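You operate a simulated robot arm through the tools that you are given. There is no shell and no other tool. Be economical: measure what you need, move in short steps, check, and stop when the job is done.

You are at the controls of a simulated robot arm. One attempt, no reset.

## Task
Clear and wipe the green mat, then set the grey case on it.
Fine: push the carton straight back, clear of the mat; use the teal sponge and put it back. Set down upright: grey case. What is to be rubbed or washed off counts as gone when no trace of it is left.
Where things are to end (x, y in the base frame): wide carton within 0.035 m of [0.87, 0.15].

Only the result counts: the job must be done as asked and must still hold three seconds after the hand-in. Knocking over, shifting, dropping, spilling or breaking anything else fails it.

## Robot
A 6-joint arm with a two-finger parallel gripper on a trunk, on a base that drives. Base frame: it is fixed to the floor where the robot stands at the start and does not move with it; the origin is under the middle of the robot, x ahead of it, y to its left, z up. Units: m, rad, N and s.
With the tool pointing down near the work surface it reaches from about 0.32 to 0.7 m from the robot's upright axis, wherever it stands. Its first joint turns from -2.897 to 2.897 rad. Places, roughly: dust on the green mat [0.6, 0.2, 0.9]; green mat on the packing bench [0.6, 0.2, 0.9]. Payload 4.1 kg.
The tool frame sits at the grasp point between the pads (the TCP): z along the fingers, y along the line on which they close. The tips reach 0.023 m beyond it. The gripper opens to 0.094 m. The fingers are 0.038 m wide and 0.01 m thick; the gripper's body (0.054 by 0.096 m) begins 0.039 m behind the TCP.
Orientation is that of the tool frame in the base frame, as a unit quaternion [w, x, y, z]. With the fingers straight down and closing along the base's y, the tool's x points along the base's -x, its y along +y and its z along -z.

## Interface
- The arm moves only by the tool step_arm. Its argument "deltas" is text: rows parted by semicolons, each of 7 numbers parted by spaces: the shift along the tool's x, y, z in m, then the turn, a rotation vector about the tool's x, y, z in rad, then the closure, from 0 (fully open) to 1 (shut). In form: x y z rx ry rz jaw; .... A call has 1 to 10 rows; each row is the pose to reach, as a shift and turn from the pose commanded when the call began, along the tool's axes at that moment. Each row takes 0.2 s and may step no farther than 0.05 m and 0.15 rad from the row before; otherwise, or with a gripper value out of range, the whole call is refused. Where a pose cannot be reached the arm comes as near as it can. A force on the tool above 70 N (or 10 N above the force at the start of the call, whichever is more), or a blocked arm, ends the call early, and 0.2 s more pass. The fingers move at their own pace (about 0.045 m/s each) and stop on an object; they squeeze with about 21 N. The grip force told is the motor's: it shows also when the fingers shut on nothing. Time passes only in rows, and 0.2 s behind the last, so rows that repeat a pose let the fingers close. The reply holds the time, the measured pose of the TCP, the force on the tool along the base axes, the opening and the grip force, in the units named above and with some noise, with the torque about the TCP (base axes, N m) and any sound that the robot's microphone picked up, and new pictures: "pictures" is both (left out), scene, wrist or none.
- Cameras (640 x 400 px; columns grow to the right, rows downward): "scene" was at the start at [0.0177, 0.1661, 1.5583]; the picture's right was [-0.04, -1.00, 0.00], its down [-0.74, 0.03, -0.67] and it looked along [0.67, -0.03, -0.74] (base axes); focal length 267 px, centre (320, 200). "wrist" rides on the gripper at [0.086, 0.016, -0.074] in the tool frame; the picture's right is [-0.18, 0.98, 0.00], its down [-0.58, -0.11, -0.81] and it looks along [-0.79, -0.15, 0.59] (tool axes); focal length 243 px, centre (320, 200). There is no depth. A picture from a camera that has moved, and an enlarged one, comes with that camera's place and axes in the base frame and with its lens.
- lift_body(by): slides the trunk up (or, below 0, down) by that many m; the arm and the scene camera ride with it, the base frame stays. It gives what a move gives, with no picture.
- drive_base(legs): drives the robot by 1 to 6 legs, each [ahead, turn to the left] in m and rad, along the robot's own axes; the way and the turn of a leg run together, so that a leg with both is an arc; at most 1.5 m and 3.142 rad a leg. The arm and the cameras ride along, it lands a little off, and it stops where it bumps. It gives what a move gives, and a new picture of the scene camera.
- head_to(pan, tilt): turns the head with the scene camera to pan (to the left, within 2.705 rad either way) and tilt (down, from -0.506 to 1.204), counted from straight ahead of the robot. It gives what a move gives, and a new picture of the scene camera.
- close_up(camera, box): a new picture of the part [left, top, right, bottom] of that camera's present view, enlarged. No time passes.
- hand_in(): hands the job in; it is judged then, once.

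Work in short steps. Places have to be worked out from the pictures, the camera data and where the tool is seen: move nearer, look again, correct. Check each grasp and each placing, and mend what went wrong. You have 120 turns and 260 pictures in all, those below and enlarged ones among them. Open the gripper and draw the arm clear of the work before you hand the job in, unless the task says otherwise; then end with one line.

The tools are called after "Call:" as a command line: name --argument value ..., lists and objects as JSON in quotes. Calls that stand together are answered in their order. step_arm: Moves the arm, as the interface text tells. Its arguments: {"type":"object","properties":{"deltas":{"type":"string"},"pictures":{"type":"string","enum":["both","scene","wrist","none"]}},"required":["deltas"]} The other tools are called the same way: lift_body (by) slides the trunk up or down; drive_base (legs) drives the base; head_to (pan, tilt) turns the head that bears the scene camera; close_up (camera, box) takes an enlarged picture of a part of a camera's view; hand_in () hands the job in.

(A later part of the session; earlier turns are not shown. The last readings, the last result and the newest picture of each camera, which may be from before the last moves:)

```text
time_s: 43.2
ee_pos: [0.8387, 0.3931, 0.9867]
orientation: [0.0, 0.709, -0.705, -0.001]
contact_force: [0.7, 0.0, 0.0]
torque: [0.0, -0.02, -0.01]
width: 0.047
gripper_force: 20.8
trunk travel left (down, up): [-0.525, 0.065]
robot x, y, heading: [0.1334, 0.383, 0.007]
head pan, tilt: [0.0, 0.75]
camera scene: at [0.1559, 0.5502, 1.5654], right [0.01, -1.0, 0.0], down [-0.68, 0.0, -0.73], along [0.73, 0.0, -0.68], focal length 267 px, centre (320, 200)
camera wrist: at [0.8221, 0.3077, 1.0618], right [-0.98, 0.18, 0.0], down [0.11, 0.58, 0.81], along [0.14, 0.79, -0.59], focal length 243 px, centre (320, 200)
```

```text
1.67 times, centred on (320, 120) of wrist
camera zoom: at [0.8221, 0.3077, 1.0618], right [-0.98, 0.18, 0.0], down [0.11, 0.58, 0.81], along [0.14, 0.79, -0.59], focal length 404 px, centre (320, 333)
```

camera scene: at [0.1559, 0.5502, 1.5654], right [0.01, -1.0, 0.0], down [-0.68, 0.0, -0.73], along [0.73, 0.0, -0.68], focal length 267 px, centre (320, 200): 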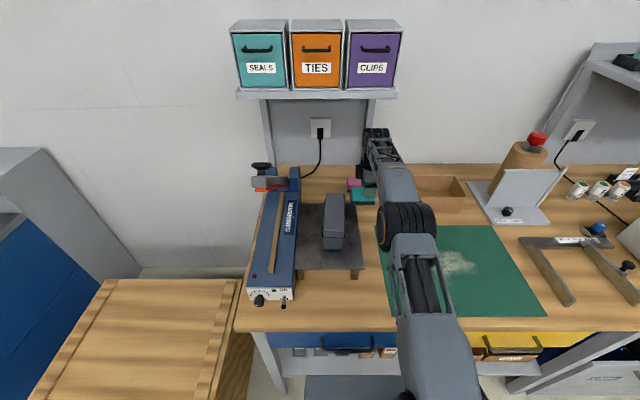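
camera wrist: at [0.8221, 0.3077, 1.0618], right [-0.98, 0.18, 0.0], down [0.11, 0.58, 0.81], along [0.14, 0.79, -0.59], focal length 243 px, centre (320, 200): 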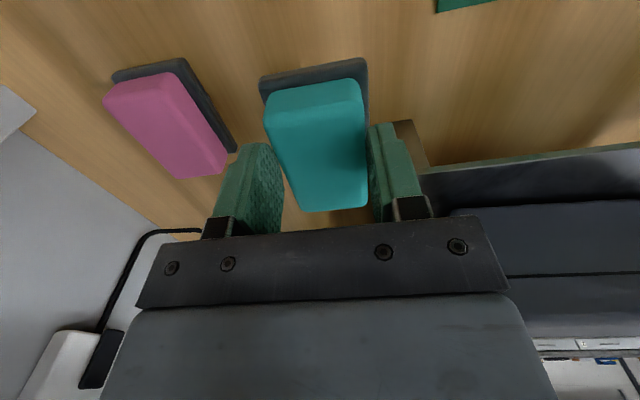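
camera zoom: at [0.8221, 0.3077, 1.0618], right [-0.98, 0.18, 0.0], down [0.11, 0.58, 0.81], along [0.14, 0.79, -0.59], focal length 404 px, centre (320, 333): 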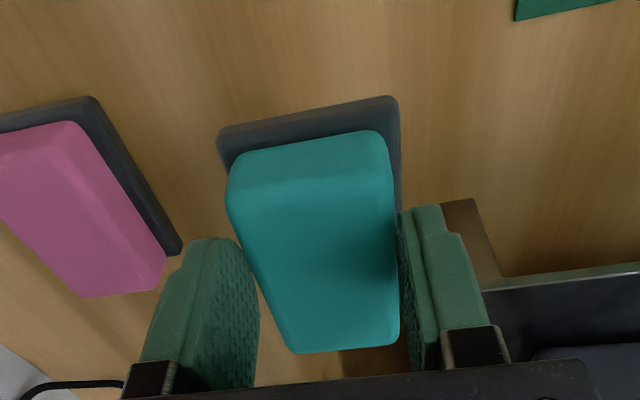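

The dark scouring layer belongs to the sponge, so its bottom is 0.037 below the TCP. I lift clear of the carton height and carry it to above the dust (around x 0.52–0.66, y 0.09–0.23).

Call:
step_arm --deltas "0 0.02 -0.04 0 0 0 1; 0 0.05 -0.07 0 0 0 1; 0.03 0.09 -0.07 0 0 0 1; 0.06 0.13 -0.07 0 0 0 1; 0.09 0.165 -0.07 0 0 0 1; 0.125 0.2 -0.07 0 0 0 1; 0.13 0.23 -0.05 0 0 0 1; 0.13 0.25 -0.02 0 0 0 1; 0.13 0.25 -0.02 0 0 0 1"

Call:
head_to --pan -0.5 --tilt 0.85

```text
time_s: 45.2
ee_pos: [0.5882, 0.2633, 1.0087]
orientation: [0.0, 0.709, -0.705, 0.0]
contact_force: [0.2, 0.4, -0.4]
torque: [-0.01, 0.01, 0.01]
width: 0.0474
gripper_force: 20.4
trunk travel left (down, up): [-0.525, 0.065]
robot x, y, heading: [0.1364, 0.3851, 0.008]
head pan, tilt: [0.0, 0.75]
camera scene: at [0.1559, 0.5501, 1.5655], right [0.01, -1.0, 0.0], down [-0.68, 0.0, -0.73], along [0.73, 0.0, -0.68], focal length 267 px, centre (320, 200)
camera wrist: at [0.5714, 0.1771, 1.0827], right [-0.98, 0.18, 0.0], down [0.11, 0.58, 0.81], along [0.14, 0.79, -0.59], focal length 243 px, centre (320, 200)
```

scene: 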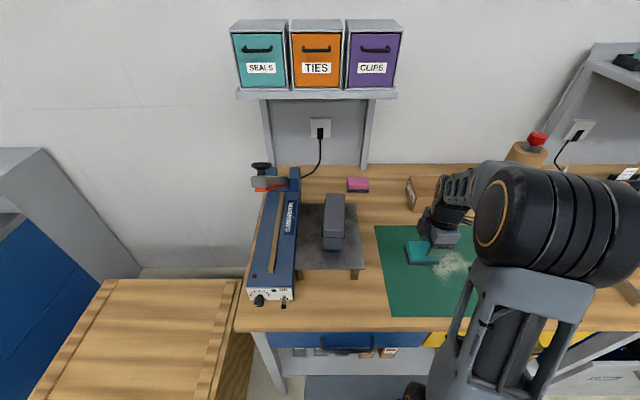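
wrist: 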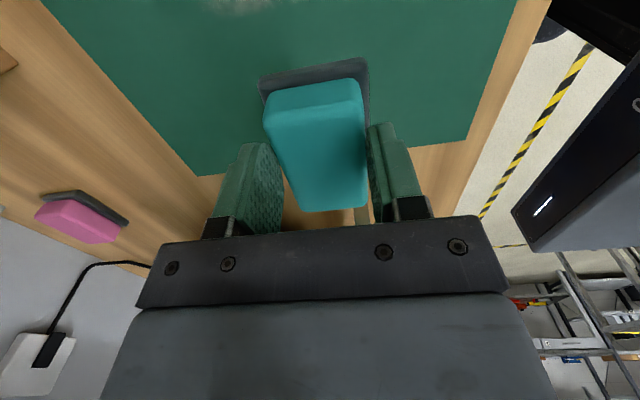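

```text
time_s: 46.1
ee_pos: [0.5872, 0.2632, 1.0073]
orientation: [0.0, 0.709, -0.705, 0.0]
contact_force: [0.3, 0.4, -0.8]
torque: [0.04, 0.0, 0.0]
width: 0.0471
gripper_force: 21.0
trunk travel left (down, up): [-0.525, 0.065]
robot x, y, heading: [0.1346, 0.3829, 0.007]
head pan, tilt: [-0.499, 0.85]
camera scene: at [0.1419, 0.5127, 1.5574], right [-0.47, -0.88, 0.0], down [-0.66, 0.36, -0.66], along [0.58, -0.31, -0.75], focal length 267 px, centre (320, 200)
```

scene: 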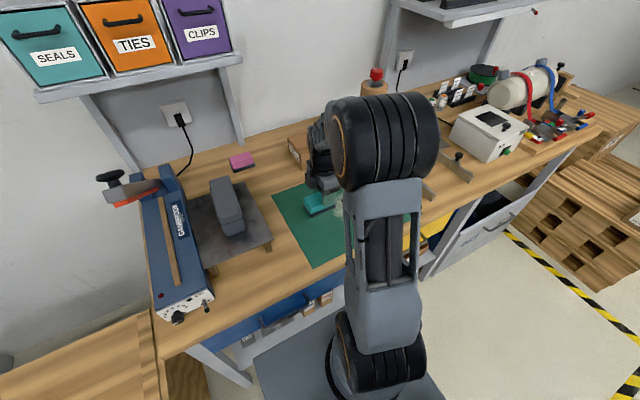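

I lower onto the mat at the far lane (x ≈ 0.67, y ≈ 0.25), feeling for contact.

Call:
step_arm --deltas "0.005 -0.04 0.01 0 0 0 1; 0.01 -0.083 0.03 0 0 0 1; 0.01 -0.083 0.055 0 0 0 1; 0.01 -0.083 0.062 0 0 0 1; 0.01 -0.083 0.067 0 0 0 1; 0.01 -0.083 0.07 0 0 0 1; 0.01 -0.083 0.072 0 0 0 1" --pictures "wrist"

```text
time_s: 47.7
ee_pos: [0.6729, 0.253, 0.9363]
orientation: [-0.002, 0.709, -0.705, 0.004]
contact_force: [-0.2, 0.3, 36.2]
torque: [0.23, -0.46, -0.09]
width: 0.0473
gripper_force: 19.1
trunk travel left (down, up): [-0.525, 0.065]
robot x, y, heading: [0.1333, 0.3835, 0.003]
head pan, tilt: [-0.499, 0.85]
camera wrist: at [0.6559, 0.1668, 1.0121], right [-0.98, 0.18, -0.01], down [0.1, 0.58, 0.81], along [0.15, 0.79, -0.59], focal length 243 px, centre (320, 200)
```

wrist: 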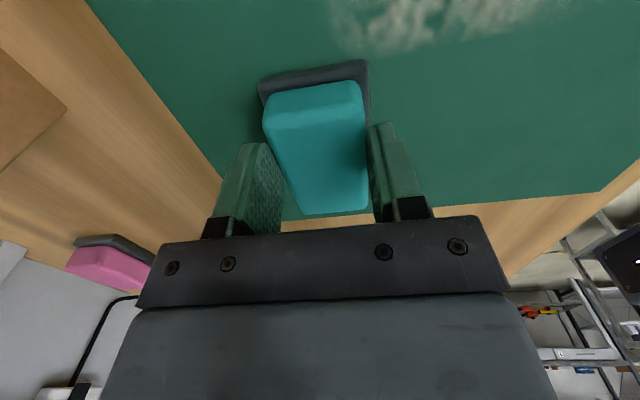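

Contact at 36 N, a bit firm. I ease off 2 mm and sweep along −y, then step to the next lane.

Call:
step_arm --deltas "0 0 -0.002 0 0 0 1; 0.04 0 -0.002 0 0 0 1; 0.08 0 -0.002 0 0 0 1; 0.12 0 -0.002 0 0 0 1; 0.16 0 -0.002 0 0 0 1; 0.195 0 -0.002 0 0 0 1; 0.195 0.03 -0.002 0 0 0 1; 0.15 0.03 -0.002 0 0 0 1; 0.105 0.03 -0.002 0 0 0 1; 0.06 0.03 -0.002 0 0 0 1"

```text
time_s: 49.9
ee_pos: [0.6391, 0.1959, 0.9357]
orientation: [0.0, 0.709, -0.705, 0.001]
contact_force: [-0.4, 0.0, 9.3]
torque: [-0.27, -0.09, 0.01]
width: 0.047
gripper_force: 20.7
trunk travel left (down, up): [-0.525, 0.065]
robot x, y, heading: [0.1358, 0.3865, 0.006]
head pan, tilt: [-0.499, 0.85]
camera scene: at [0.1411, 0.5129, 1.5574], right [-0.47, -0.88, 0.0], down [-0.66, 0.36, -0.66], along [0.58, -0.31, -0.75], focal length 267 px, centre (320, 200)
camera wrist: at [0.623, 0.1097, 1.0106], right [-0.98, 0.18, 0.0], down [0.11, 0.58, 0.81], along [0.14, 0.79, -0.59], focal length 243 px, centre (320, 200)
```

scene: 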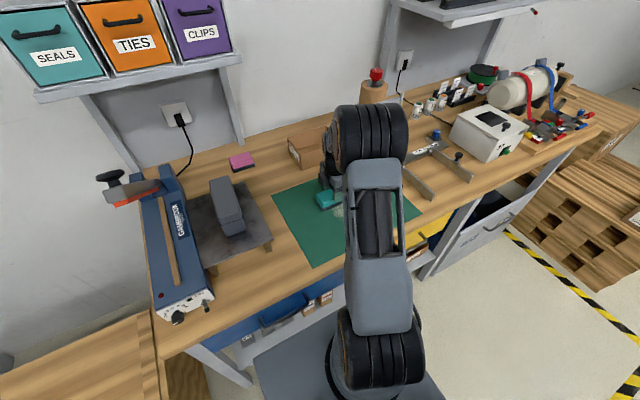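
wrist: 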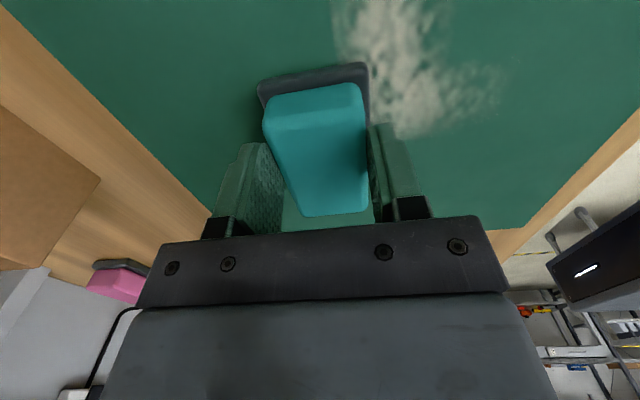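

9 N pressing force and it's cleaning well. Next lanes.

Call:
step_arm --deltas "-0.045 0 0 0 0 0 1; -0.06 0.025 0 0 0 0 1; -0.015 0.028 0 0 0 0 1; 0.03 0.028 0 0 0 0 1; 0.075 0.028 0 0 0 0 1; 0.115 0.028 0 0 0 0 1; 0.135 0.055 0 0 0 0 1; 0.09 0.058 0 0 0 0 1; 0.045 0.058 0 0 0 0 1; 0.0 0.058 0 0 0 0 1" --pictures "none"

Call:
step_arm --deltas "-0.045 0 0 0 0 0 1; -0.06 0.025 0 0 0 0 1; -0.015 0.028 0 0 0 0 1; 0.03 0.028 0 0 0 0 1; 0.075 0.028 0 0 0 0 1; 0.115 0.028 0 0 0 0 1; 0.135 0.055 0 0 0 0 1; 0.09 0.058 0 0 0 0 1; 0.045 0.058 0 0 0 0 1; 0.0 0.058 0 0 0 0 1"

```text
time_s: 52.1
ee_pos: [0.582, 0.1902, 0.9358]
orientation: [0.0, 0.709, -0.705, 0.0]
contact_force: [1.3, 0.9, 10.6]
torque: [-0.26, -0.08, 0.04]
width: 0.0473
gripper_force: 21.1
trunk travel left (down, up): [-0.525, 0.065]
robot x, y, heading: [0.134, 0.3823, 0.009]
head pan, tilt: [-0.499, 0.85]
```

```text
time_s: 54.3
ee_pos: [0.5245, 0.1912, 0.9355]
orientation: [0.0, 0.709, -0.705, 0.0]
contact_force: [-1.4, 2.9, 2.9]
torque: [0.05, -0.08, 0.12]
width: 0.0476
gripper_force: 21.5
trunk travel left (down, up): [-0.525, 0.065]
robot x, y, heading: [0.1341, 0.3828, 0.008]
head pan, tilt: [-0.499, 0.85]
camera scene: at [0.1416, 0.5131, 1.5574], right [-0.47, -0.88, 0.0], down [-0.66, 0.36, -0.66], along [0.58, -0.31, -0.75], focal length 267 px, centre (320, 200)
camera wrist: at [0.5094, 0.1048, 1.0102], right [-0.98, 0.18, 0.0], down [0.11, 0.58, 0.81], along [0.14, 0.79, -0.59], focal length 243 px, centre (320, 200)
```

scene: 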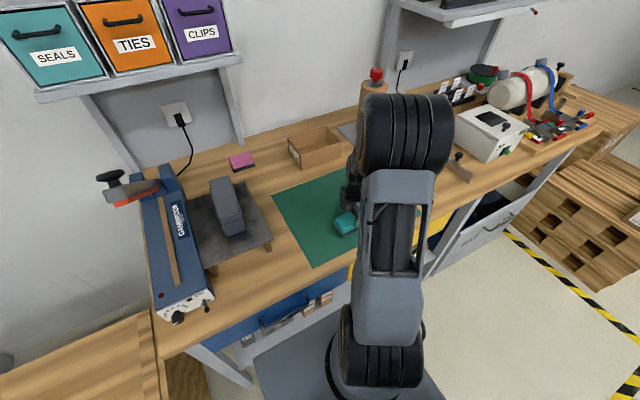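
wrist: 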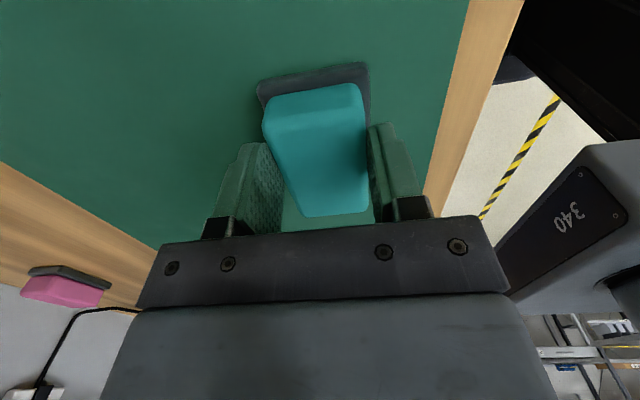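

Mat looks clean here. I finish this lane, do one more at x ≈ 0.497, then lift and back off to inspect.

Call:
step_arm --deltas "-0.045 0 0.0008 0 0 0 1; -0.06 0.025 0.0008 0 0 0 1; -0.015 0.027 0.0008 0 0 0 1; 0.03 0.027 0.0008 0 0 0 1; 0.075 0.027 0.0008 0 0 0 1; 0.115 0.027 0.0008 0 0 0 1; 0.115 0.027 -0.04 0 0 0 1; 0.13 0 -0.08 0 0 0 1; 0.13 -0.03 -0.12 0 0 0 1; 0.13 -0.03 -0.14 0 0 0 1"

Call:
step_arm --deltas "-0.045 0 0 0 0 0 1; -0.09 0 0 0 0 0 1; -0.135 0 0 0 0 0 1; -0.18 0 0 0 0 0 1; -0.225 0 0 0 0 0 1"

```text
refused: row 8 steps farther than a row can; nothing moved
```

```text
time_s: 55.5
ee_pos: [0.5243, 0.4126, 0.9346]
orientation: [0.0, 0.709, -0.705, 0.001]
contact_force: [0.9, -0.3, -1.1]
torque: [0.0, -0.01, 0.01]
width: 0.0474
gripper_force: 20.9
trunk travel left (down, up): [-0.525, 0.065]
robot x, y, heading: [0.1352, 0.3846, 0.001]
head pan, tilt: [-0.499, 0.85]
camera scene: at [0.1419, 0.5132, 1.5574], right [-0.47, -0.88, 0.0], down [-0.66, 0.36, -0.66], along [0.58, -0.31, -0.75], focal length 267 px, centre (320, 200)
camera wrist: at [0.5089, 0.3269, 1.0104], right [-0.98, 0.18, 0.0], down [0.11, 0.58, 0.81], along [0.14, 0.79, -0.59], focal length 243 px, centre (320, 200)
```

scene: 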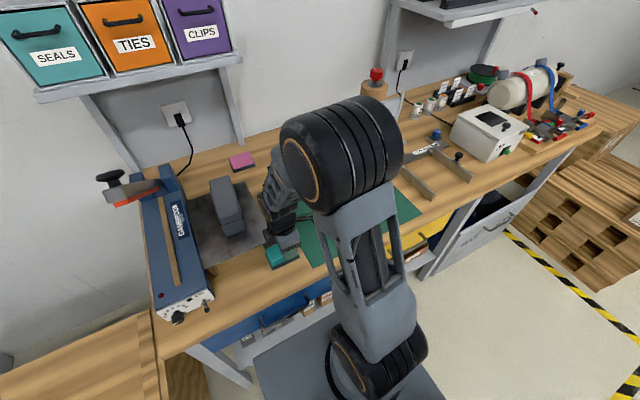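
wrist: 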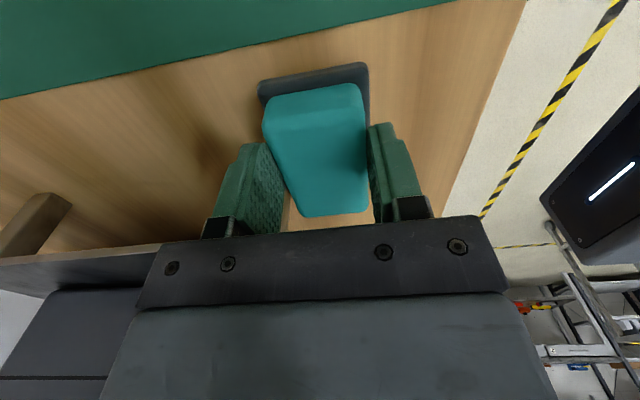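

One call was refused, so the second slid the sponge over the bare bench at table height; forces stayed near zero and nothing appears touched. I lift straight up and inspect the mat and surroundings.

Call:
step_arm --deltas "0 0.01 -0.04 0 0 0 1; 0 0.02 -0.08 0 0 0 1; 0.0 0.03 -0.12 0 0 0 1; -0.02 0.03 -0.15 0 0 0 1"

Call:
close_up --camera "scene" --box '[140, 130, 460, 330]'

```text
time_s: 56.5
ee_pos: [0.4946, 0.4318, 1.0849]
orientation: [0.001, 0.709, -0.705, -0.001]
contact_force: [-0.8, 0.9, -0.2]
torque: [-0.03, 0.0, -0.01]
width: 0.0471
gripper_force: 21.2
trunk travel left (down, up): [-0.525, 0.065]
robot x, y, heading: [0.1391, 0.3833, 0.007]
head pan, tilt: [-0.499, 0.85]
camera scene: at [0.1416, 0.5128, 1.5574], right [-0.47, -0.88, 0.0], down [-0.66, 0.36, -0.66], along [0.58, -0.31, -0.75], focal length 267 px, centre (320, 200)
camera wrist: at [0.4791, 0.3449, 1.1602], right [-0.98, 0.18, 0.0], down [0.11, 0.58, 0.81], along [0.14, 0.79, -0.59], focal length 243 px, centre (320, 200)
```

scene: 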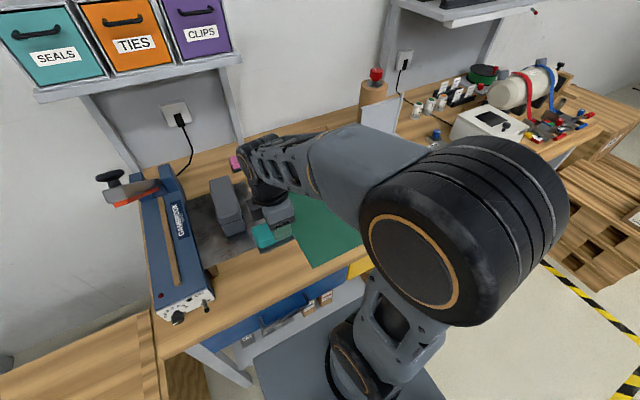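
wrist: 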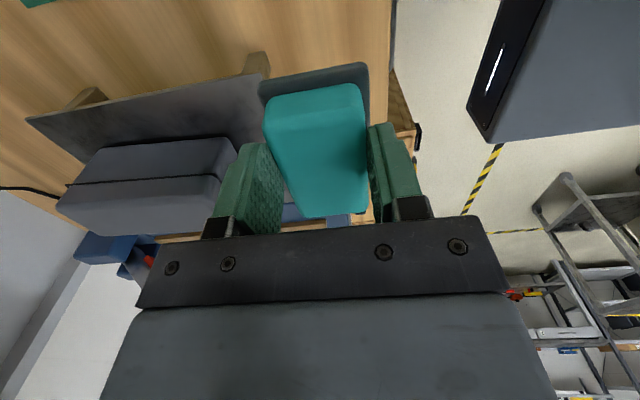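

```text
2.00 times, centred on (300, 230) of scene
camera zoom: at [0.1416, 0.5128, 1.5574], right [-0.47, -0.88, 0.0], down [-0.66, 0.36, -0.66], along [0.58, -0.31, -0.75], focal length 534 px, centre (360, 140)
```

zoom: 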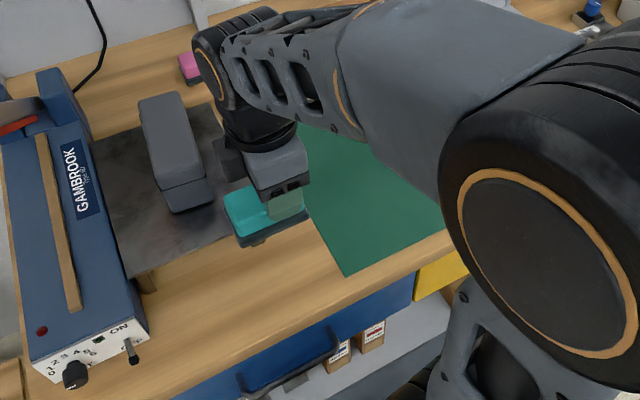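

The left half of the mat is clean; the arm hides the rest. I carry the sponge back to above its spot, where the arm leaves most of the mat visible.

Call:
step_arm --deltas "0.042 -0.005 0 0 0 0 1; 0.072 -0.04 0 0 0 0 1; 0.082 -0.085 0 0 0 0 1; 0.087 -0.13 0 0 0 0 1; 0.087 -0.175 0 0 0 0 1; 0.082 -0.22 0 0 0 0 1; 0.072 -0.265 0 0 0 0 1; 0.057 -0.31 0 0 0 0 1; 0.0390 -0.3465 0.02 0 0 0 1; 0.0390 -0.3465 0.02 0 0 0 1"

Call:
head_to --pan -0.4 --tilt 0.95

Call:
close_up --camera "scene" --box '[250, 100, 500, 270]'

```text
time_s: 58.7
ee_pos: [0.8288, 0.3972, 1.0624]
orientation: [-0.001, 0.709, -0.706, 0.0]
contact_force: [0.6, -0.2, -0.5]
torque: [-0.04, 0.02, -0.04]
width: 0.0471
gripper_force: 21.6
out of reach, approached as far as the arm can: row 9, 10
trunk travel left (down, up): [-0.525, 0.065]
robot x, y, heading: [0.1343, 0.3833, 0.009]
head pan, tilt: [-0.499, 0.85]
camera scene: at [0.1422, 0.5129, 1.5574], right [-0.47, -0.88, 0.0], down [-0.66, 0.36, -0.66], along [0.58, -0.31, -0.75], focal length 267 px, centre (320, 200)
camera wrist: at [0.8134, 0.3119, 1.1362], right [-0.98, 0.18, 0.0], down [0.11, 0.58, 0.81], along [0.14, 0.79, -0.59], focal length 243 px, centre (320, 200)
```

scene: 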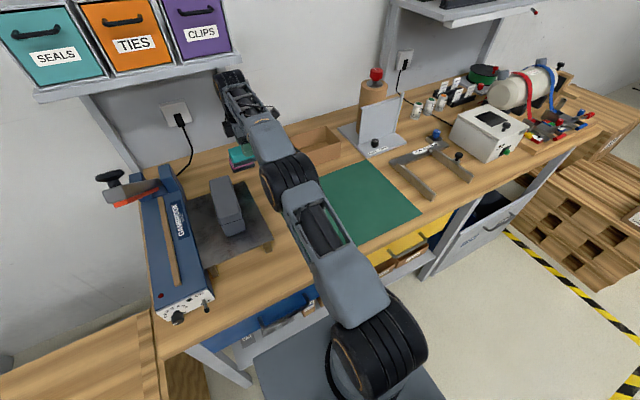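
wrist: 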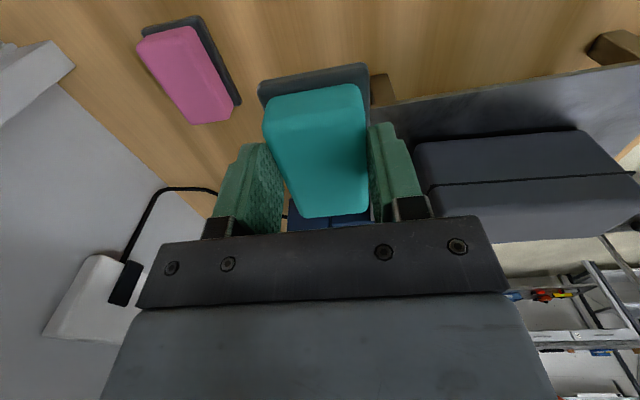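

```text
time_s: 59.4
ee_pos: [0.8286, 0.3976, 1.0627]
orientation: [0.0, 0.709, -0.705, 0.001]
contact_force: [-0.3, -0.6, -0.4]
torque: [0.0, 0.02, 0.0]
width: 0.0475
gripper_force: 20.8
trunk travel left (down, up): [-0.525, 0.065]
robot x, y, heading: [0.1333, 0.3873, 0.004]
head pan, tilt: [-0.4, 0.949]
camera scene: at [0.1403, 0.5219, 1.5499], right [-0.38, -0.92, 0.0], down [-0.75, 0.31, -0.58], along [0.54, -0.22, -0.81], focal length 267 px, centre (320, 200)
```

scene: 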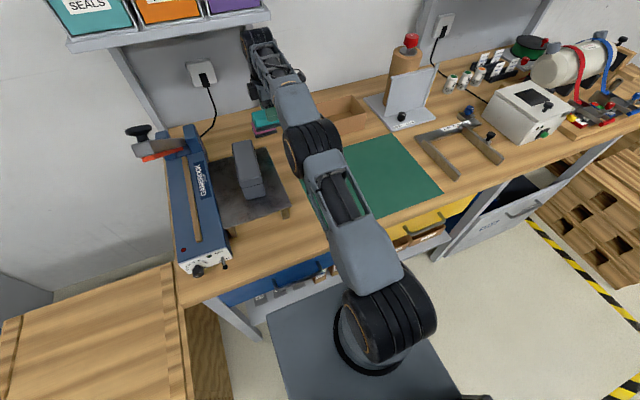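

```text
2.35 times, centred on (375, 185) of scene
camera zoom: at [0.1403, 0.5219, 1.5499], right [-0.38, -0.92, 0.0], down [-0.75, 0.31, -0.58], along [0.54, -0.22, -0.81], focal length 628 px, centre (191, 235)
```

zoom: 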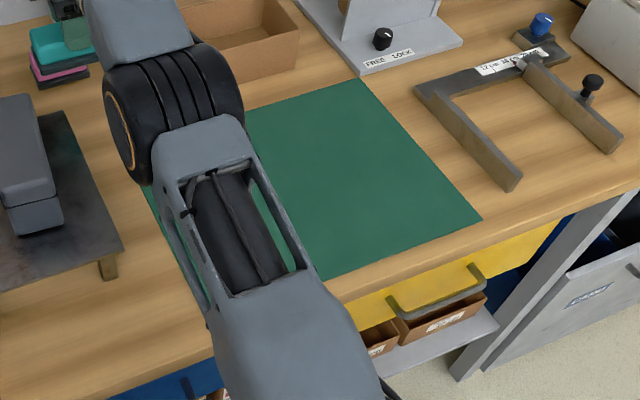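

Right part of the mat is clean too. I lower toward the sponge's spot and check the pose before touching down.

Call:
step_arm --deltas "0 0 0.04 0 0 0 1; 0 0 0.08 0 0 0 1; 0 0 0.11 0 0 0 1; 0 0 0.11 0 0 0 1" --pictures "wrist"

```text
time_s: 60.4
ee_pos: [0.8295, 0.3998, 0.9529]
orientation: [0.0, 0.709, -0.705, 0.0]
contact_force: [0.9, 0.9, -0.4]
torque: [-0.02, -0.02, -0.01]
width: 0.0472
gripper_force: 21.2
trunk travel left (down, up): [-0.525, 0.065]
robot x, y, heading: [0.1322, 0.386, 0.006]
head pan, tilt: [-0.4, 0.949]
camera wrist: at [0.8136, 0.3138, 1.0267], right [-0.98, 0.18, 0.0], down [0.11, 0.58, 0.81], along [0.14, 0.79, -0.59], focal length 243 px, centre (320, 200)
```

wrist: 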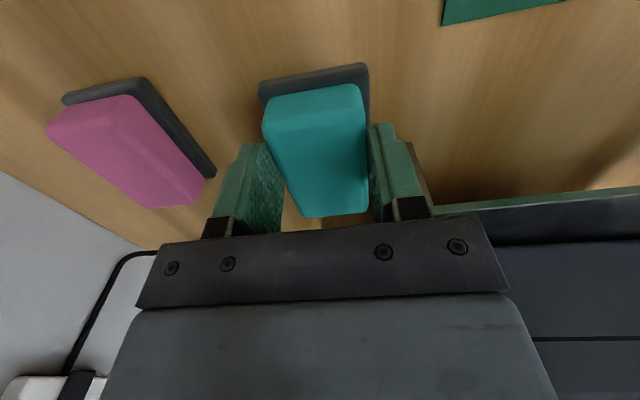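

I shift 11 mm forward and 7 mm right to the pick pose, then lower to 0.9375, and release.

Call:
step_arm --deltas "0.007 -0.011 0 0 0 0 1; 0.007 -0.011 0.008 0 0 0 1; 0.007 -0.011 0.0145 0 0 0 1; 0.007 -0.011 0.0145 0 0 0 1" --pictures "wrist"

```text
time_s: 61.4
ee_pos: [0.8406, 0.3936, 0.9375]
orientation: [0.0, 0.709, -0.705, 0.0]
contact_force: [-0.7, 0.0, -1.1]
torque: [0.0, -0.02, 0.0]
width: 0.0472
gripper_force: 21.1
trunk travel left (down, up): [-0.525, 0.065]
robot x, y, heading: [0.1377, 0.3823, 0.006]
head pan, tilt: [-0.4, 0.949]
camera wrist: at [0.8245, 0.3074, 1.013], right [-0.98, 0.18, 0.0], down [0.11, 0.58, 0.81], along [0.14, 0.79, -0.59], focal length 243 px, centre (320, 200)
```

wrist: 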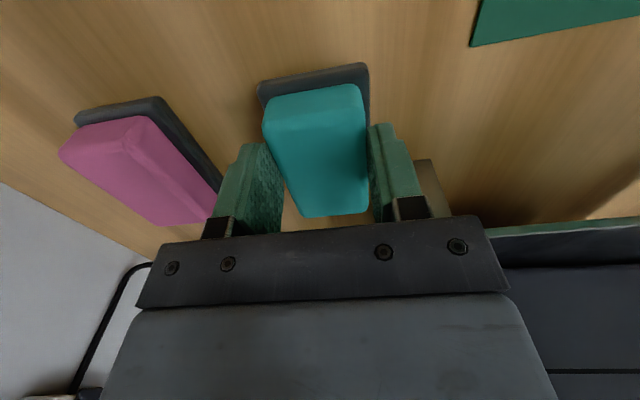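

Matches the pick pose. I lower a last 1 mm, open to 0.07 m only (pink sponge and plate are near), and lift.

Call:
step_arm --deltas "0 0 0.0012 0 0 0 1; 0 0 0.0012 0 0 0 0.25; 0 0 0.0012 0 0 0 0.25; 0 0 0.0012 0 0 0 0.25; 0 0 -0.03 0 0 0 0.25; 0 0 -0.07 0 0 0 0.25; 0 0.02 -0.11 0 0 0 0.25"

Call:
close_up --camera "scene" --box '[160, 80, 416, 240]'

```text
time_s: 63.0
ee_pos: [0.8181, 0.3929, 1.0495]
orientation: [0.001, 0.709, -0.705, -0.001]
contact_force: [-0.4, -0.1, -0.6]
torque: [-0.01, 0.0, 0.01]
width: 0.0708
gripper_force: 0.1
trunk travel left (down, up): [-0.525, 0.065]
robot x, y, heading: [0.1336, 0.3835, 0.005]
head pan, tilt: [-0.4, 0.949]
camera scene: at [0.1399, 0.5219, 1.5498], right [-0.38, -0.92, 0.0], down [-0.75, 0.31, -0.58], along [0.54, -0.22, -0.81], focal length 267 px, centre (320, 200)
camera wrist: at [0.8014, 0.307, 1.1233], right [-0.98, 0.18, 0.0], down [0.11, 0.58, 0.81], along [0.14, 0.79, -0.59], focal length 243 px, centre (320, 200)
```

scene: 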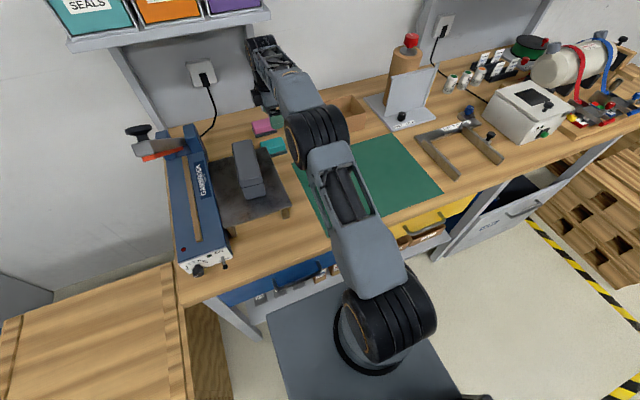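
wrist: 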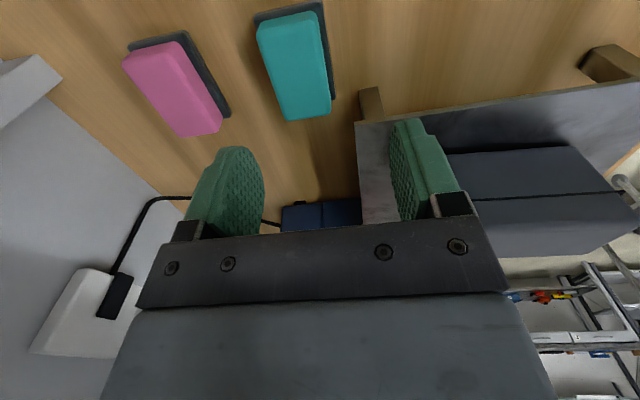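

```text
2.50 times, centred on (288, 160) of scene
camera zoom: at [0.1399, 0.5219, 1.5498], right [-0.38, -0.92, 0.0], down [-0.75, 0.31, -0.58], along [0.54, -0.22, -0.81], focal length 667 px, centre (400, 300)
```

zoom: 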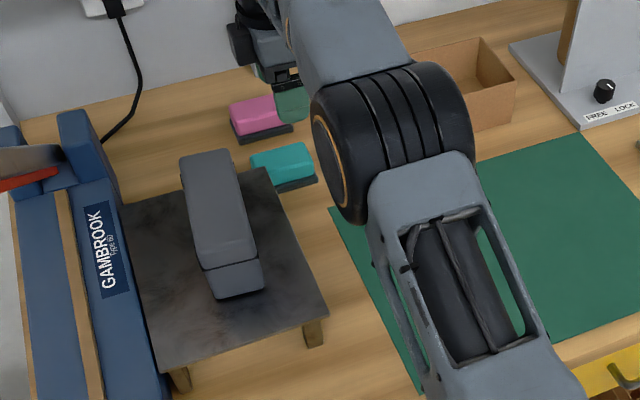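

Sponge is back in its place. Grey case measured: base on plate at z ≈ 0.945, top ≈ 1.04, seam ≈ 1.005, about 0.14 (x) × 0.055 (y), centre near (0.685, 0.510), yaw ≈ −0.09. I back off high while turning the gripper so it closes along y again.

Call:
step_arm --deltas "0 0.025 -0.015 0 0 0.15 0; 0 0.05 -0.03 0 0 0.3 0; 0 0.075 -0.045 0 0 0.45 0; 0 0.1 -0.06 0 0 0.6 0; 0 0.125 -0.075 0 0 0.75 0; 0 0.15 -0.09 0 0 0.9 0; 0 0.175 -0.1 0 0 1.05 0; 0 0.2 -0.11 0 0 1.2 0; 0 0.225 -0.12 0 0 1.35 0; 0 0.25 -0.12 0 0 1.5 0" --pictures "none"

Call:
step_arm --deltas "0 0.03 0 0 0 0.1 0; 0 0.07 0 0 0 0.15 0; 0 0.11 0 0 0 0.158 0; 0 0.11 0 0 0 0.158 0"

Call:
head_to --pan 0.1 --tilt 0.85

```text
time_s: 65.2
ee_pos: [0.5691, 0.3919, 1.1661]
orientation: [-0.001, -0.036, 0.999, 0.0]
contact_force: [-0.1, -0.6, -0.5]
torque: [0.0, -0.03, -0.03]
width: 0.0941
gripper_force: 0.0
trunk travel left (down, up): [-0.525, 0.065]
robot x, y, heading: [0.1375, 0.3811, 0.01]
head pan, tilt: [-0.4, 0.949]
```

```text
time_s: 66.2
ee_pos: [0.5615, 0.4995, 1.1679]
orientation: [0.0, 0.041, 0.999, 0.001]
contact_force: [0.5, 0.0, -0.6]
torque: [0.01, 0.02, 0.01]
width: 0.094
gripper_force: 0.1
trunk travel left (down, up): [-0.525, 0.065]
robot x, y, heading: [0.1342, 0.3843, -0.0]
head pan, tilt: [-0.4, 0.949]
camera scene: at [0.14, 0.522, 1.5499], right [-0.38, -0.92, 0.0], down [-0.75, 0.31, -0.58], along [0.54, -0.22, -0.81], focal length 267 px, centre (320, 200)
camera wrist: at [0.4764, 0.5242, 1.2424], right [0.26, 0.96, 0.0], down [0.57, -0.16, 0.81], along [0.78, -0.21, -0.59], focal length 243 px, centre (320, 200)
```

scene: 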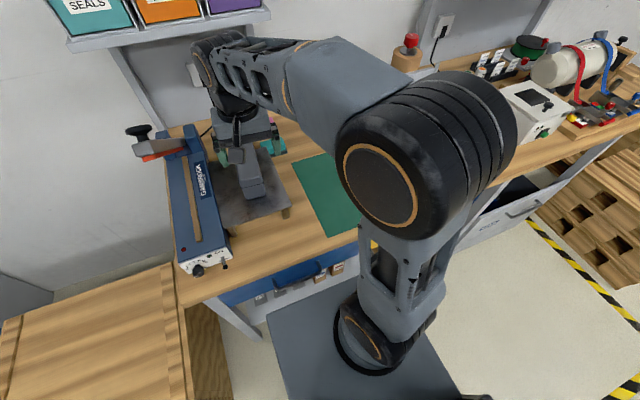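
wrist: 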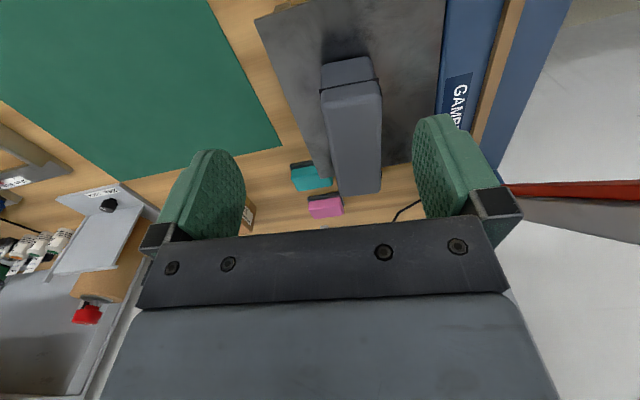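

```text
time_s: 67.1
ee_pos: [0.5618, 0.4999, 1.1679]
orientation: [0.0, 0.041, 0.999, 0.0]
contact_force: [0.1, -0.5, 0.3]
torque: [-0.01, 0.05, 0.0]
width: 0.0943
gripper_force: 0.1
trunk travel left (down, up): [-0.525, 0.065]
robot x, y, heading: [0.136, 0.3831, 0.004]
head pan, tilt: [0.099, 0.85]
camera scene: at [0.1507, 0.558, 1.5574], right [0.1, -0.99, 0.0], down [-0.75, -0.08, -0.66], along [0.66, 0.07, -0.75], focal length 267 px, centre (320, 200)
```

scene: 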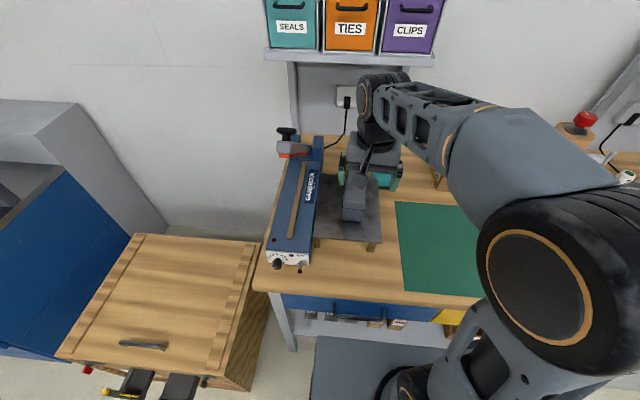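

The wrist view shows the visible mat clean. I zoom on the case to refine its pose and seam.

Call:
close_up --camera "wrist" --box '[240, 0, 480, 220]'

Call:
close_up --camera "scene" --box '[280, 130, 440, 260]'

```text
1.82 times, centred on (360, 110) of wrist
camera zoom: at [0.4766, 0.5237, 1.2423], right [0.26, 0.96, 0.0], down [0.57, -0.16, 0.81], along [0.78, -0.21, -0.59], focal length 441 px, centre (247, 364)
```

zoom: 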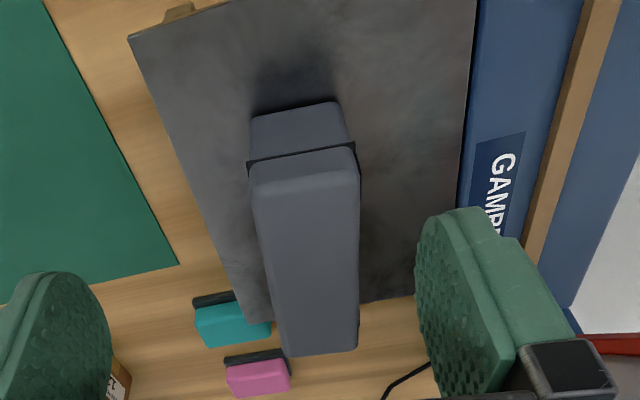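

```text
3.08 times, centred on (360, 195) of scene
camera zoom: at [0.1507, 0.558, 1.5574], right [0.1, -0.99, 0.0], down [-0.75, -0.08, -0.66], along [0.66, 0.07, -0.75], focal length 821 px, centre (197, 215)
```

zoom: 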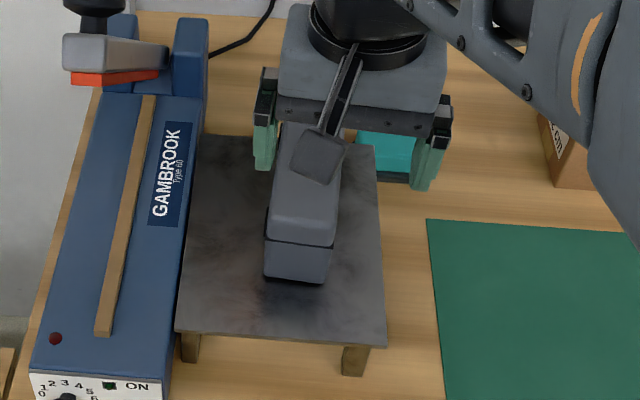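

Case centre ≈ (0.676, 0.512), yaw ≈ −0.087, matching the gripper. I move above it, at z ≈ 1.09, and check centring.

Call:
step_arm --deltas "-0.04 0.008 0.01 0 0 0 0; -0.08 0.016 0.03 0 0 0 0; -0.1135 0.022 0.06 0 0 0 0; -0.1135 0.022 0.08 0 0 0 0; -0.1135 0.022 0.08 0 0 0 0"

Call:
close_up --camera "scene" --box '[280, 100, 440, 260]'

```text
time_s: 68.3
ee_pos: [0.6761, 0.5138, 1.0891]
orientation: [0.001, 0.041, 0.999, 0.0]
contact_force: [-0.3, 0.0, 0.2]
torque: [0.0, -0.01, 0.0]
width: 0.094
gripper_force: 0.0
trunk travel left (down, up): [-0.525, 0.065]
robot x, y, heading: [0.1346, 0.3833, 0.006]
head pan, tilt: [0.099, 0.85]
camera scene: at [0.1505, 0.558, 1.5574], right [0.1, -0.99, 0.0], down [-0.75, -0.08, -0.66], along [0.66, 0.07, -0.75], focal length 267 px, centre (320, 200)
camera wrist: at [0.5903, 0.5374, 1.1644], right [0.26, 0.96, 0.0], down [0.57, -0.16, 0.81], along [0.78, -0.21, -0.59], focal length 243 px, centre (320, 200)
```

scene: 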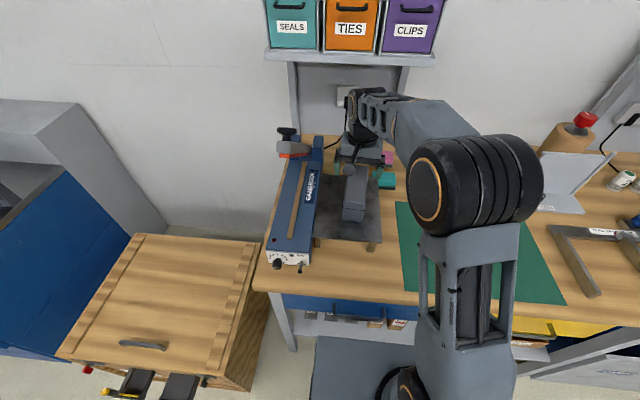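
wrist: 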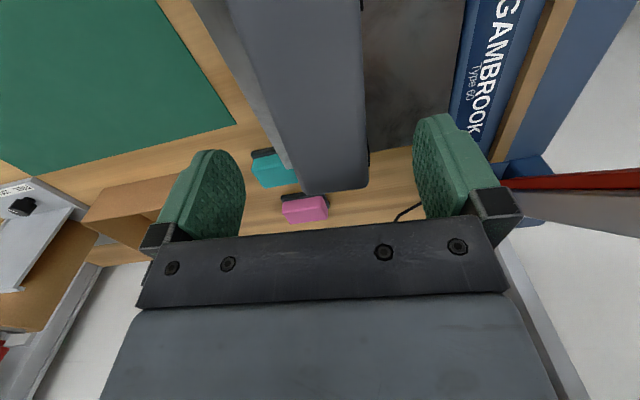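

```text
2.50 times, centred on (360, 180) of scene
camera zoom: at [0.1505, 0.558, 1.5574], right [0.1, -0.99, 0.0], down [-0.75, -0.08, -0.66], along [0.66, 0.07, -0.75], focal length 667 px, centre (220, 250)
```

zoom: 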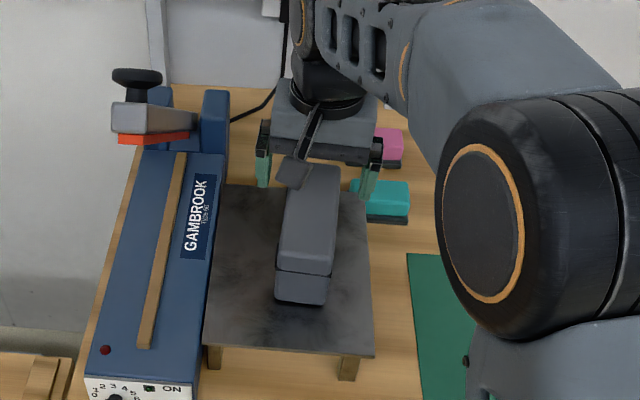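

Well centred. I descend to z ≈ 1.006 (pads spanning the seam), checking force, before closing.

Call:
step_arm --deltas "0 0 0.03 0 0 0 0; 0 0 0.06 0 0 0 0; 0 0 0.075 0 0 0 0; 0 0 0.082 0 0 0 0; 0 0 0.082 0 0 0 0"

Call:
close_up --camera "scene" --box '[300, 120, 428, 248]'

```text
time_s: 69.5
ee_pos: [0.6769, 0.5133, 1.0051]
orientation: [-0.001, 0.041, 0.999, 0.0]
contact_force: [-0.5, 0.5, -0.3]
torque: [0.01, 0.01, -0.02]
width: 0.0939
gripper_force: 0.1
trunk travel left (down, up): [-0.525, 0.065]
robot x, y, heading: [0.1339, 0.3829, 0.004]
head pan, tilt: [0.099, 0.85]
camera scene: at [0.1508, 0.5581, 1.5574], right [0.1, -0.99, 0.0], down [-0.75, -0.08, -0.66], along [0.66, 0.07, -0.75], focal length 267 px, centre (320, 200)
camera wrist: at [0.5909, 0.5371, 1.0803], right [0.26, 0.96, 0.0], down [0.57, -0.16, 0.81], along [0.78, -0.21, -0.59], focal length 243 px, centre (320, 200)
```

scene: 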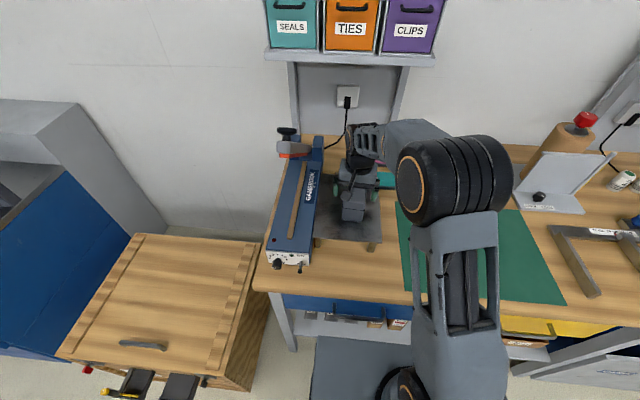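
wrist: 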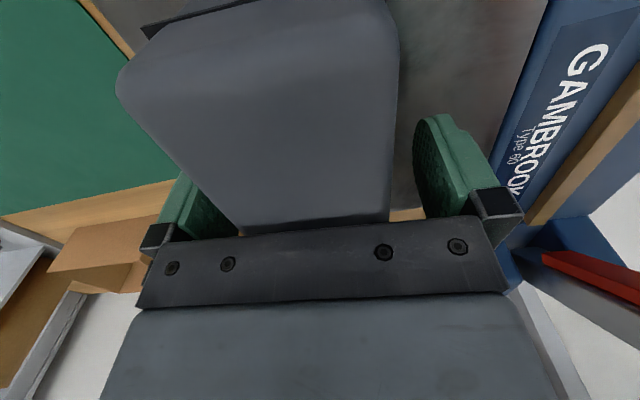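

```text
3.12 times, centred on (364, 184) of scene
camera zoom: at [0.1508, 0.5581, 1.5574], right [0.1, -0.99, 0.0], down [-0.75, -0.08, -0.66], along [0.66, 0.07, -0.75], focal length 834 px, centre (182, 250)
```

zoom: 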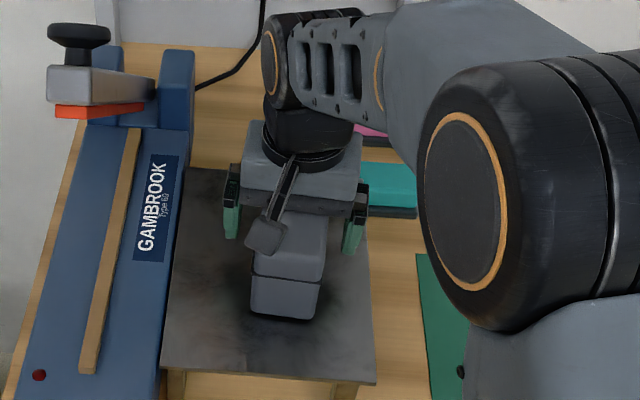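

No contact, fingers straddle the case. Closing now.

Call:
step_arm --deltas "0 0 0 0 0 0 0.5; 0 0 0 0 0 0 1; 0 0 0 0 0 0 1; 0 0 0 0 0 0 1; 0 0 0 0 0 0 1; 0 0 0 0 0 0 1" --pictures "none"

Call:
step_arm --deltas "0 0 -0.01 0 0 0 1; 0 0 -0.03 0 0 0 1; 0 0 -0.03 0 0 0 1"

Call:
close_up --camera "scene" --box '[300, 120, 428, 248]'

```text
time_s: 70.9
ee_pos: [0.6771, 0.5143, 1.006]
orientation: [0.0, 0.041, 0.999, 0.0]
contact_force: [-1.3, -0.9, -1.2]
torque: [0.01, 0.04, 0.08]
width: 0.0581
gripper_force: 21.1
trunk travel left (down, up): [-0.525, 0.065]
robot x, y, heading: [0.1354, 0.3837, 0.004]
head pan, tilt: [0.099, 0.85]
```

```text
time_s: 71.7
ee_pos: [0.6743, 0.5139, 1.0338]
orientation: [0.0, 0.041, 0.999, -0.001]
contact_force: [0.1, 0.7, -4.5]
torque: [0.02, 0.04, -0.01]
width: 0.0577
gripper_force: 21.1
trunk travel left (down, up): [-0.525, 0.065]
robot x, y, heading: [0.1373, 0.3817, 0.005]
head pan, tilt: [0.099, 0.85]
camera scene: at [0.1511, 0.5582, 1.5574], right [0.1, -0.99, 0.0], down [-0.75, -0.08, -0.66], along [0.66, 0.07, -0.75], focal length 267 px, centre (320, 200)
camera wrist: at [0.5896, 0.5382, 1.1091], right [0.26, 0.96, 0.0], down [0.57, -0.16, 0.81], along [0.78, -0.21, -0.59], focal length 243 px, centre (320, 200)
```

scene: 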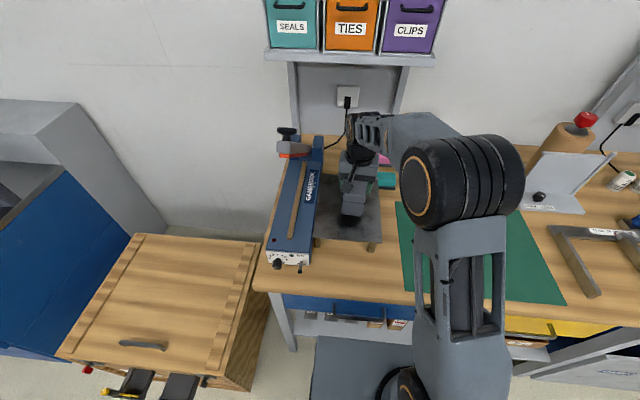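
wrist: 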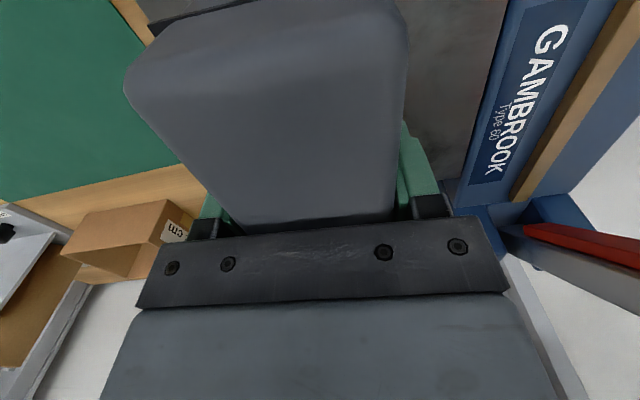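

```text
3.12 times, centred on (364, 184) of scene
camera zoom: at [0.1511, 0.5582, 1.5574], right [0.1, -0.99, 0.0], down [-0.75, -0.08, -0.66], along [0.66, 0.07, -0.75], focal length 834 px, centre (182, 250)
```

zoom: 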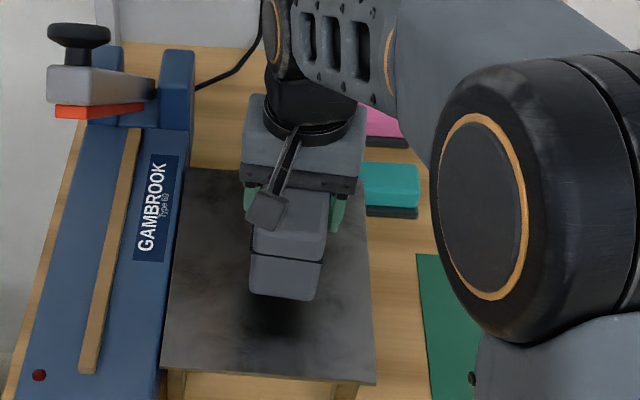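

The whole case lifts cleanly (≈0.46 kg). I raise it and carry it right to above the mat centre (0.59, 0.17), squaring its yaw.

Call:
step_arm --deltas "0 0 -0.035 0 0 0 1; 0 0 -0.068 0 0 0 1; 0.007 -0.044 -0.068 0 0 0 1; 0.014 -0.088 -0.068 0 0 -0.02 1; 0.021 -0.132 -0.068 0 0 -0.04 1; 0.028 -0.176 -0.068 0 0 -0.06 1; 0.035 -0.22 -0.068 0 0 -0.083 1; 0.042 -0.264 -0.068 0 0 -0.083 1; 0.049 -0.308 -0.068 0 0 -0.083 1; 0.055 -0.35 -0.068 0 0 -0.083 1"

Call:
head_to --pan -0.3 --tilt 0.9

Call:
close_up --camera "scene" --box '[220, 80, 476, 240]'

```text
time_s: 73.9
ee_pos: [0.5906, 0.1671, 1.1045]
orientation: [0.0, -0.001, 1.0, 0.0]
contact_force: [0.0, 0.1, -4.4]
torque: [0.02, 0.05, -0.01]
width: 0.0577
gripper_force: 21.2
trunk travel left (down, up): [-0.525, 0.065]
robot x, y, heading: [0.136, 0.3814, 0.006]
head pan, tilt: [0.099, 0.85]
camera scene: at [0.151, 0.5572, 1.5575], right [0.1, -0.99, 0.0], down [-0.75, -0.08, -0.66], along [0.66, 0.07, -0.75], focal length 267 px, centre (320, 200)
camera wrist: at [0.5043, 0.1839, 1.1794], right [0.18, 0.98, 0.0], down [0.58, -0.11, 0.81], along [0.79, -0.15, -0.59], focal length 243 px, centre (320, 200)
```

scene: 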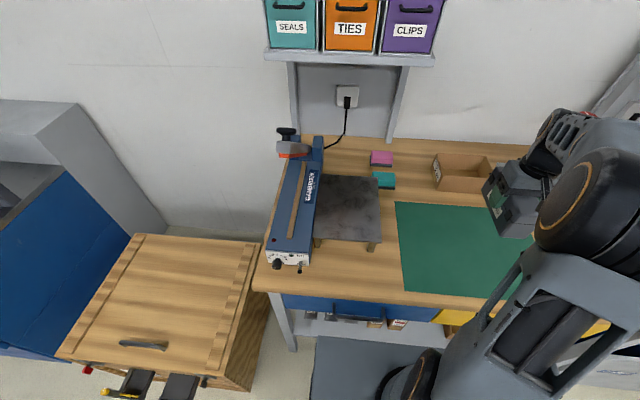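
wrist: 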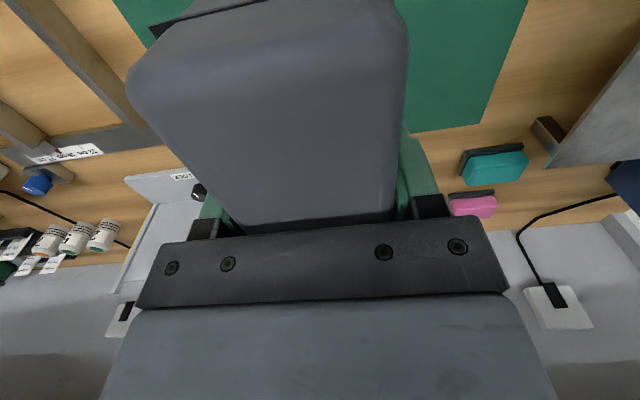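

```text
time_s: 74.8
ee_pos: [0.5921, 0.1697, 1.1057]
orientation: [0.0, -0.001, 1.0, 0.0]
contact_force: [-0.4, -0.3, -5.2]
torque: [-0.01, 0.04, 0.01]
width: 0.0581
gripper_force: 21.1
trunk travel left (down, up): [-0.525, 0.065]
robot x, y, heading: [0.1397, 0.3839, 0.01]
head pan, tilt: [-0.3, 0.901]
camera scene: at [0.1456, 0.5277, 1.5535], right [-0.29, -0.96, 0.0], down [-0.75, 0.23, -0.62], along [0.59, -0.18, -0.78], focal length 267 px, centre (320, 200)
```

scene: 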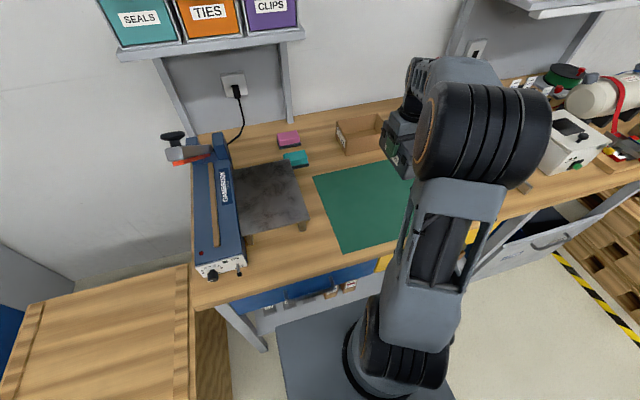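

```text
2.50 times, centred on (348, 160) of scene
camera zoom: at [0.1456, 0.5277, 1.5535], right [-0.29, -0.96, 0.0], down [-0.75, 0.23, -0.62], along [0.59, -0.18, -0.78], focal length 667 px, centre (250, 300)
```

zoom: 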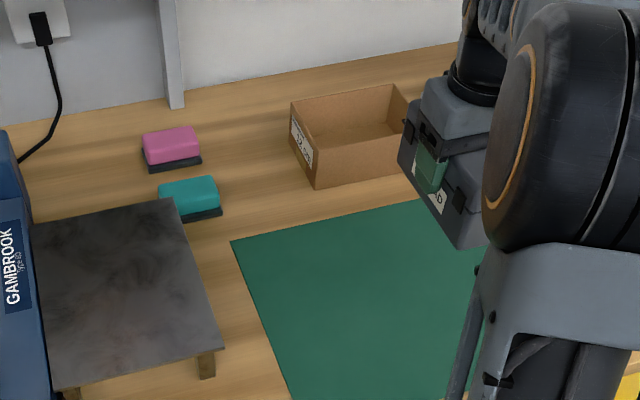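

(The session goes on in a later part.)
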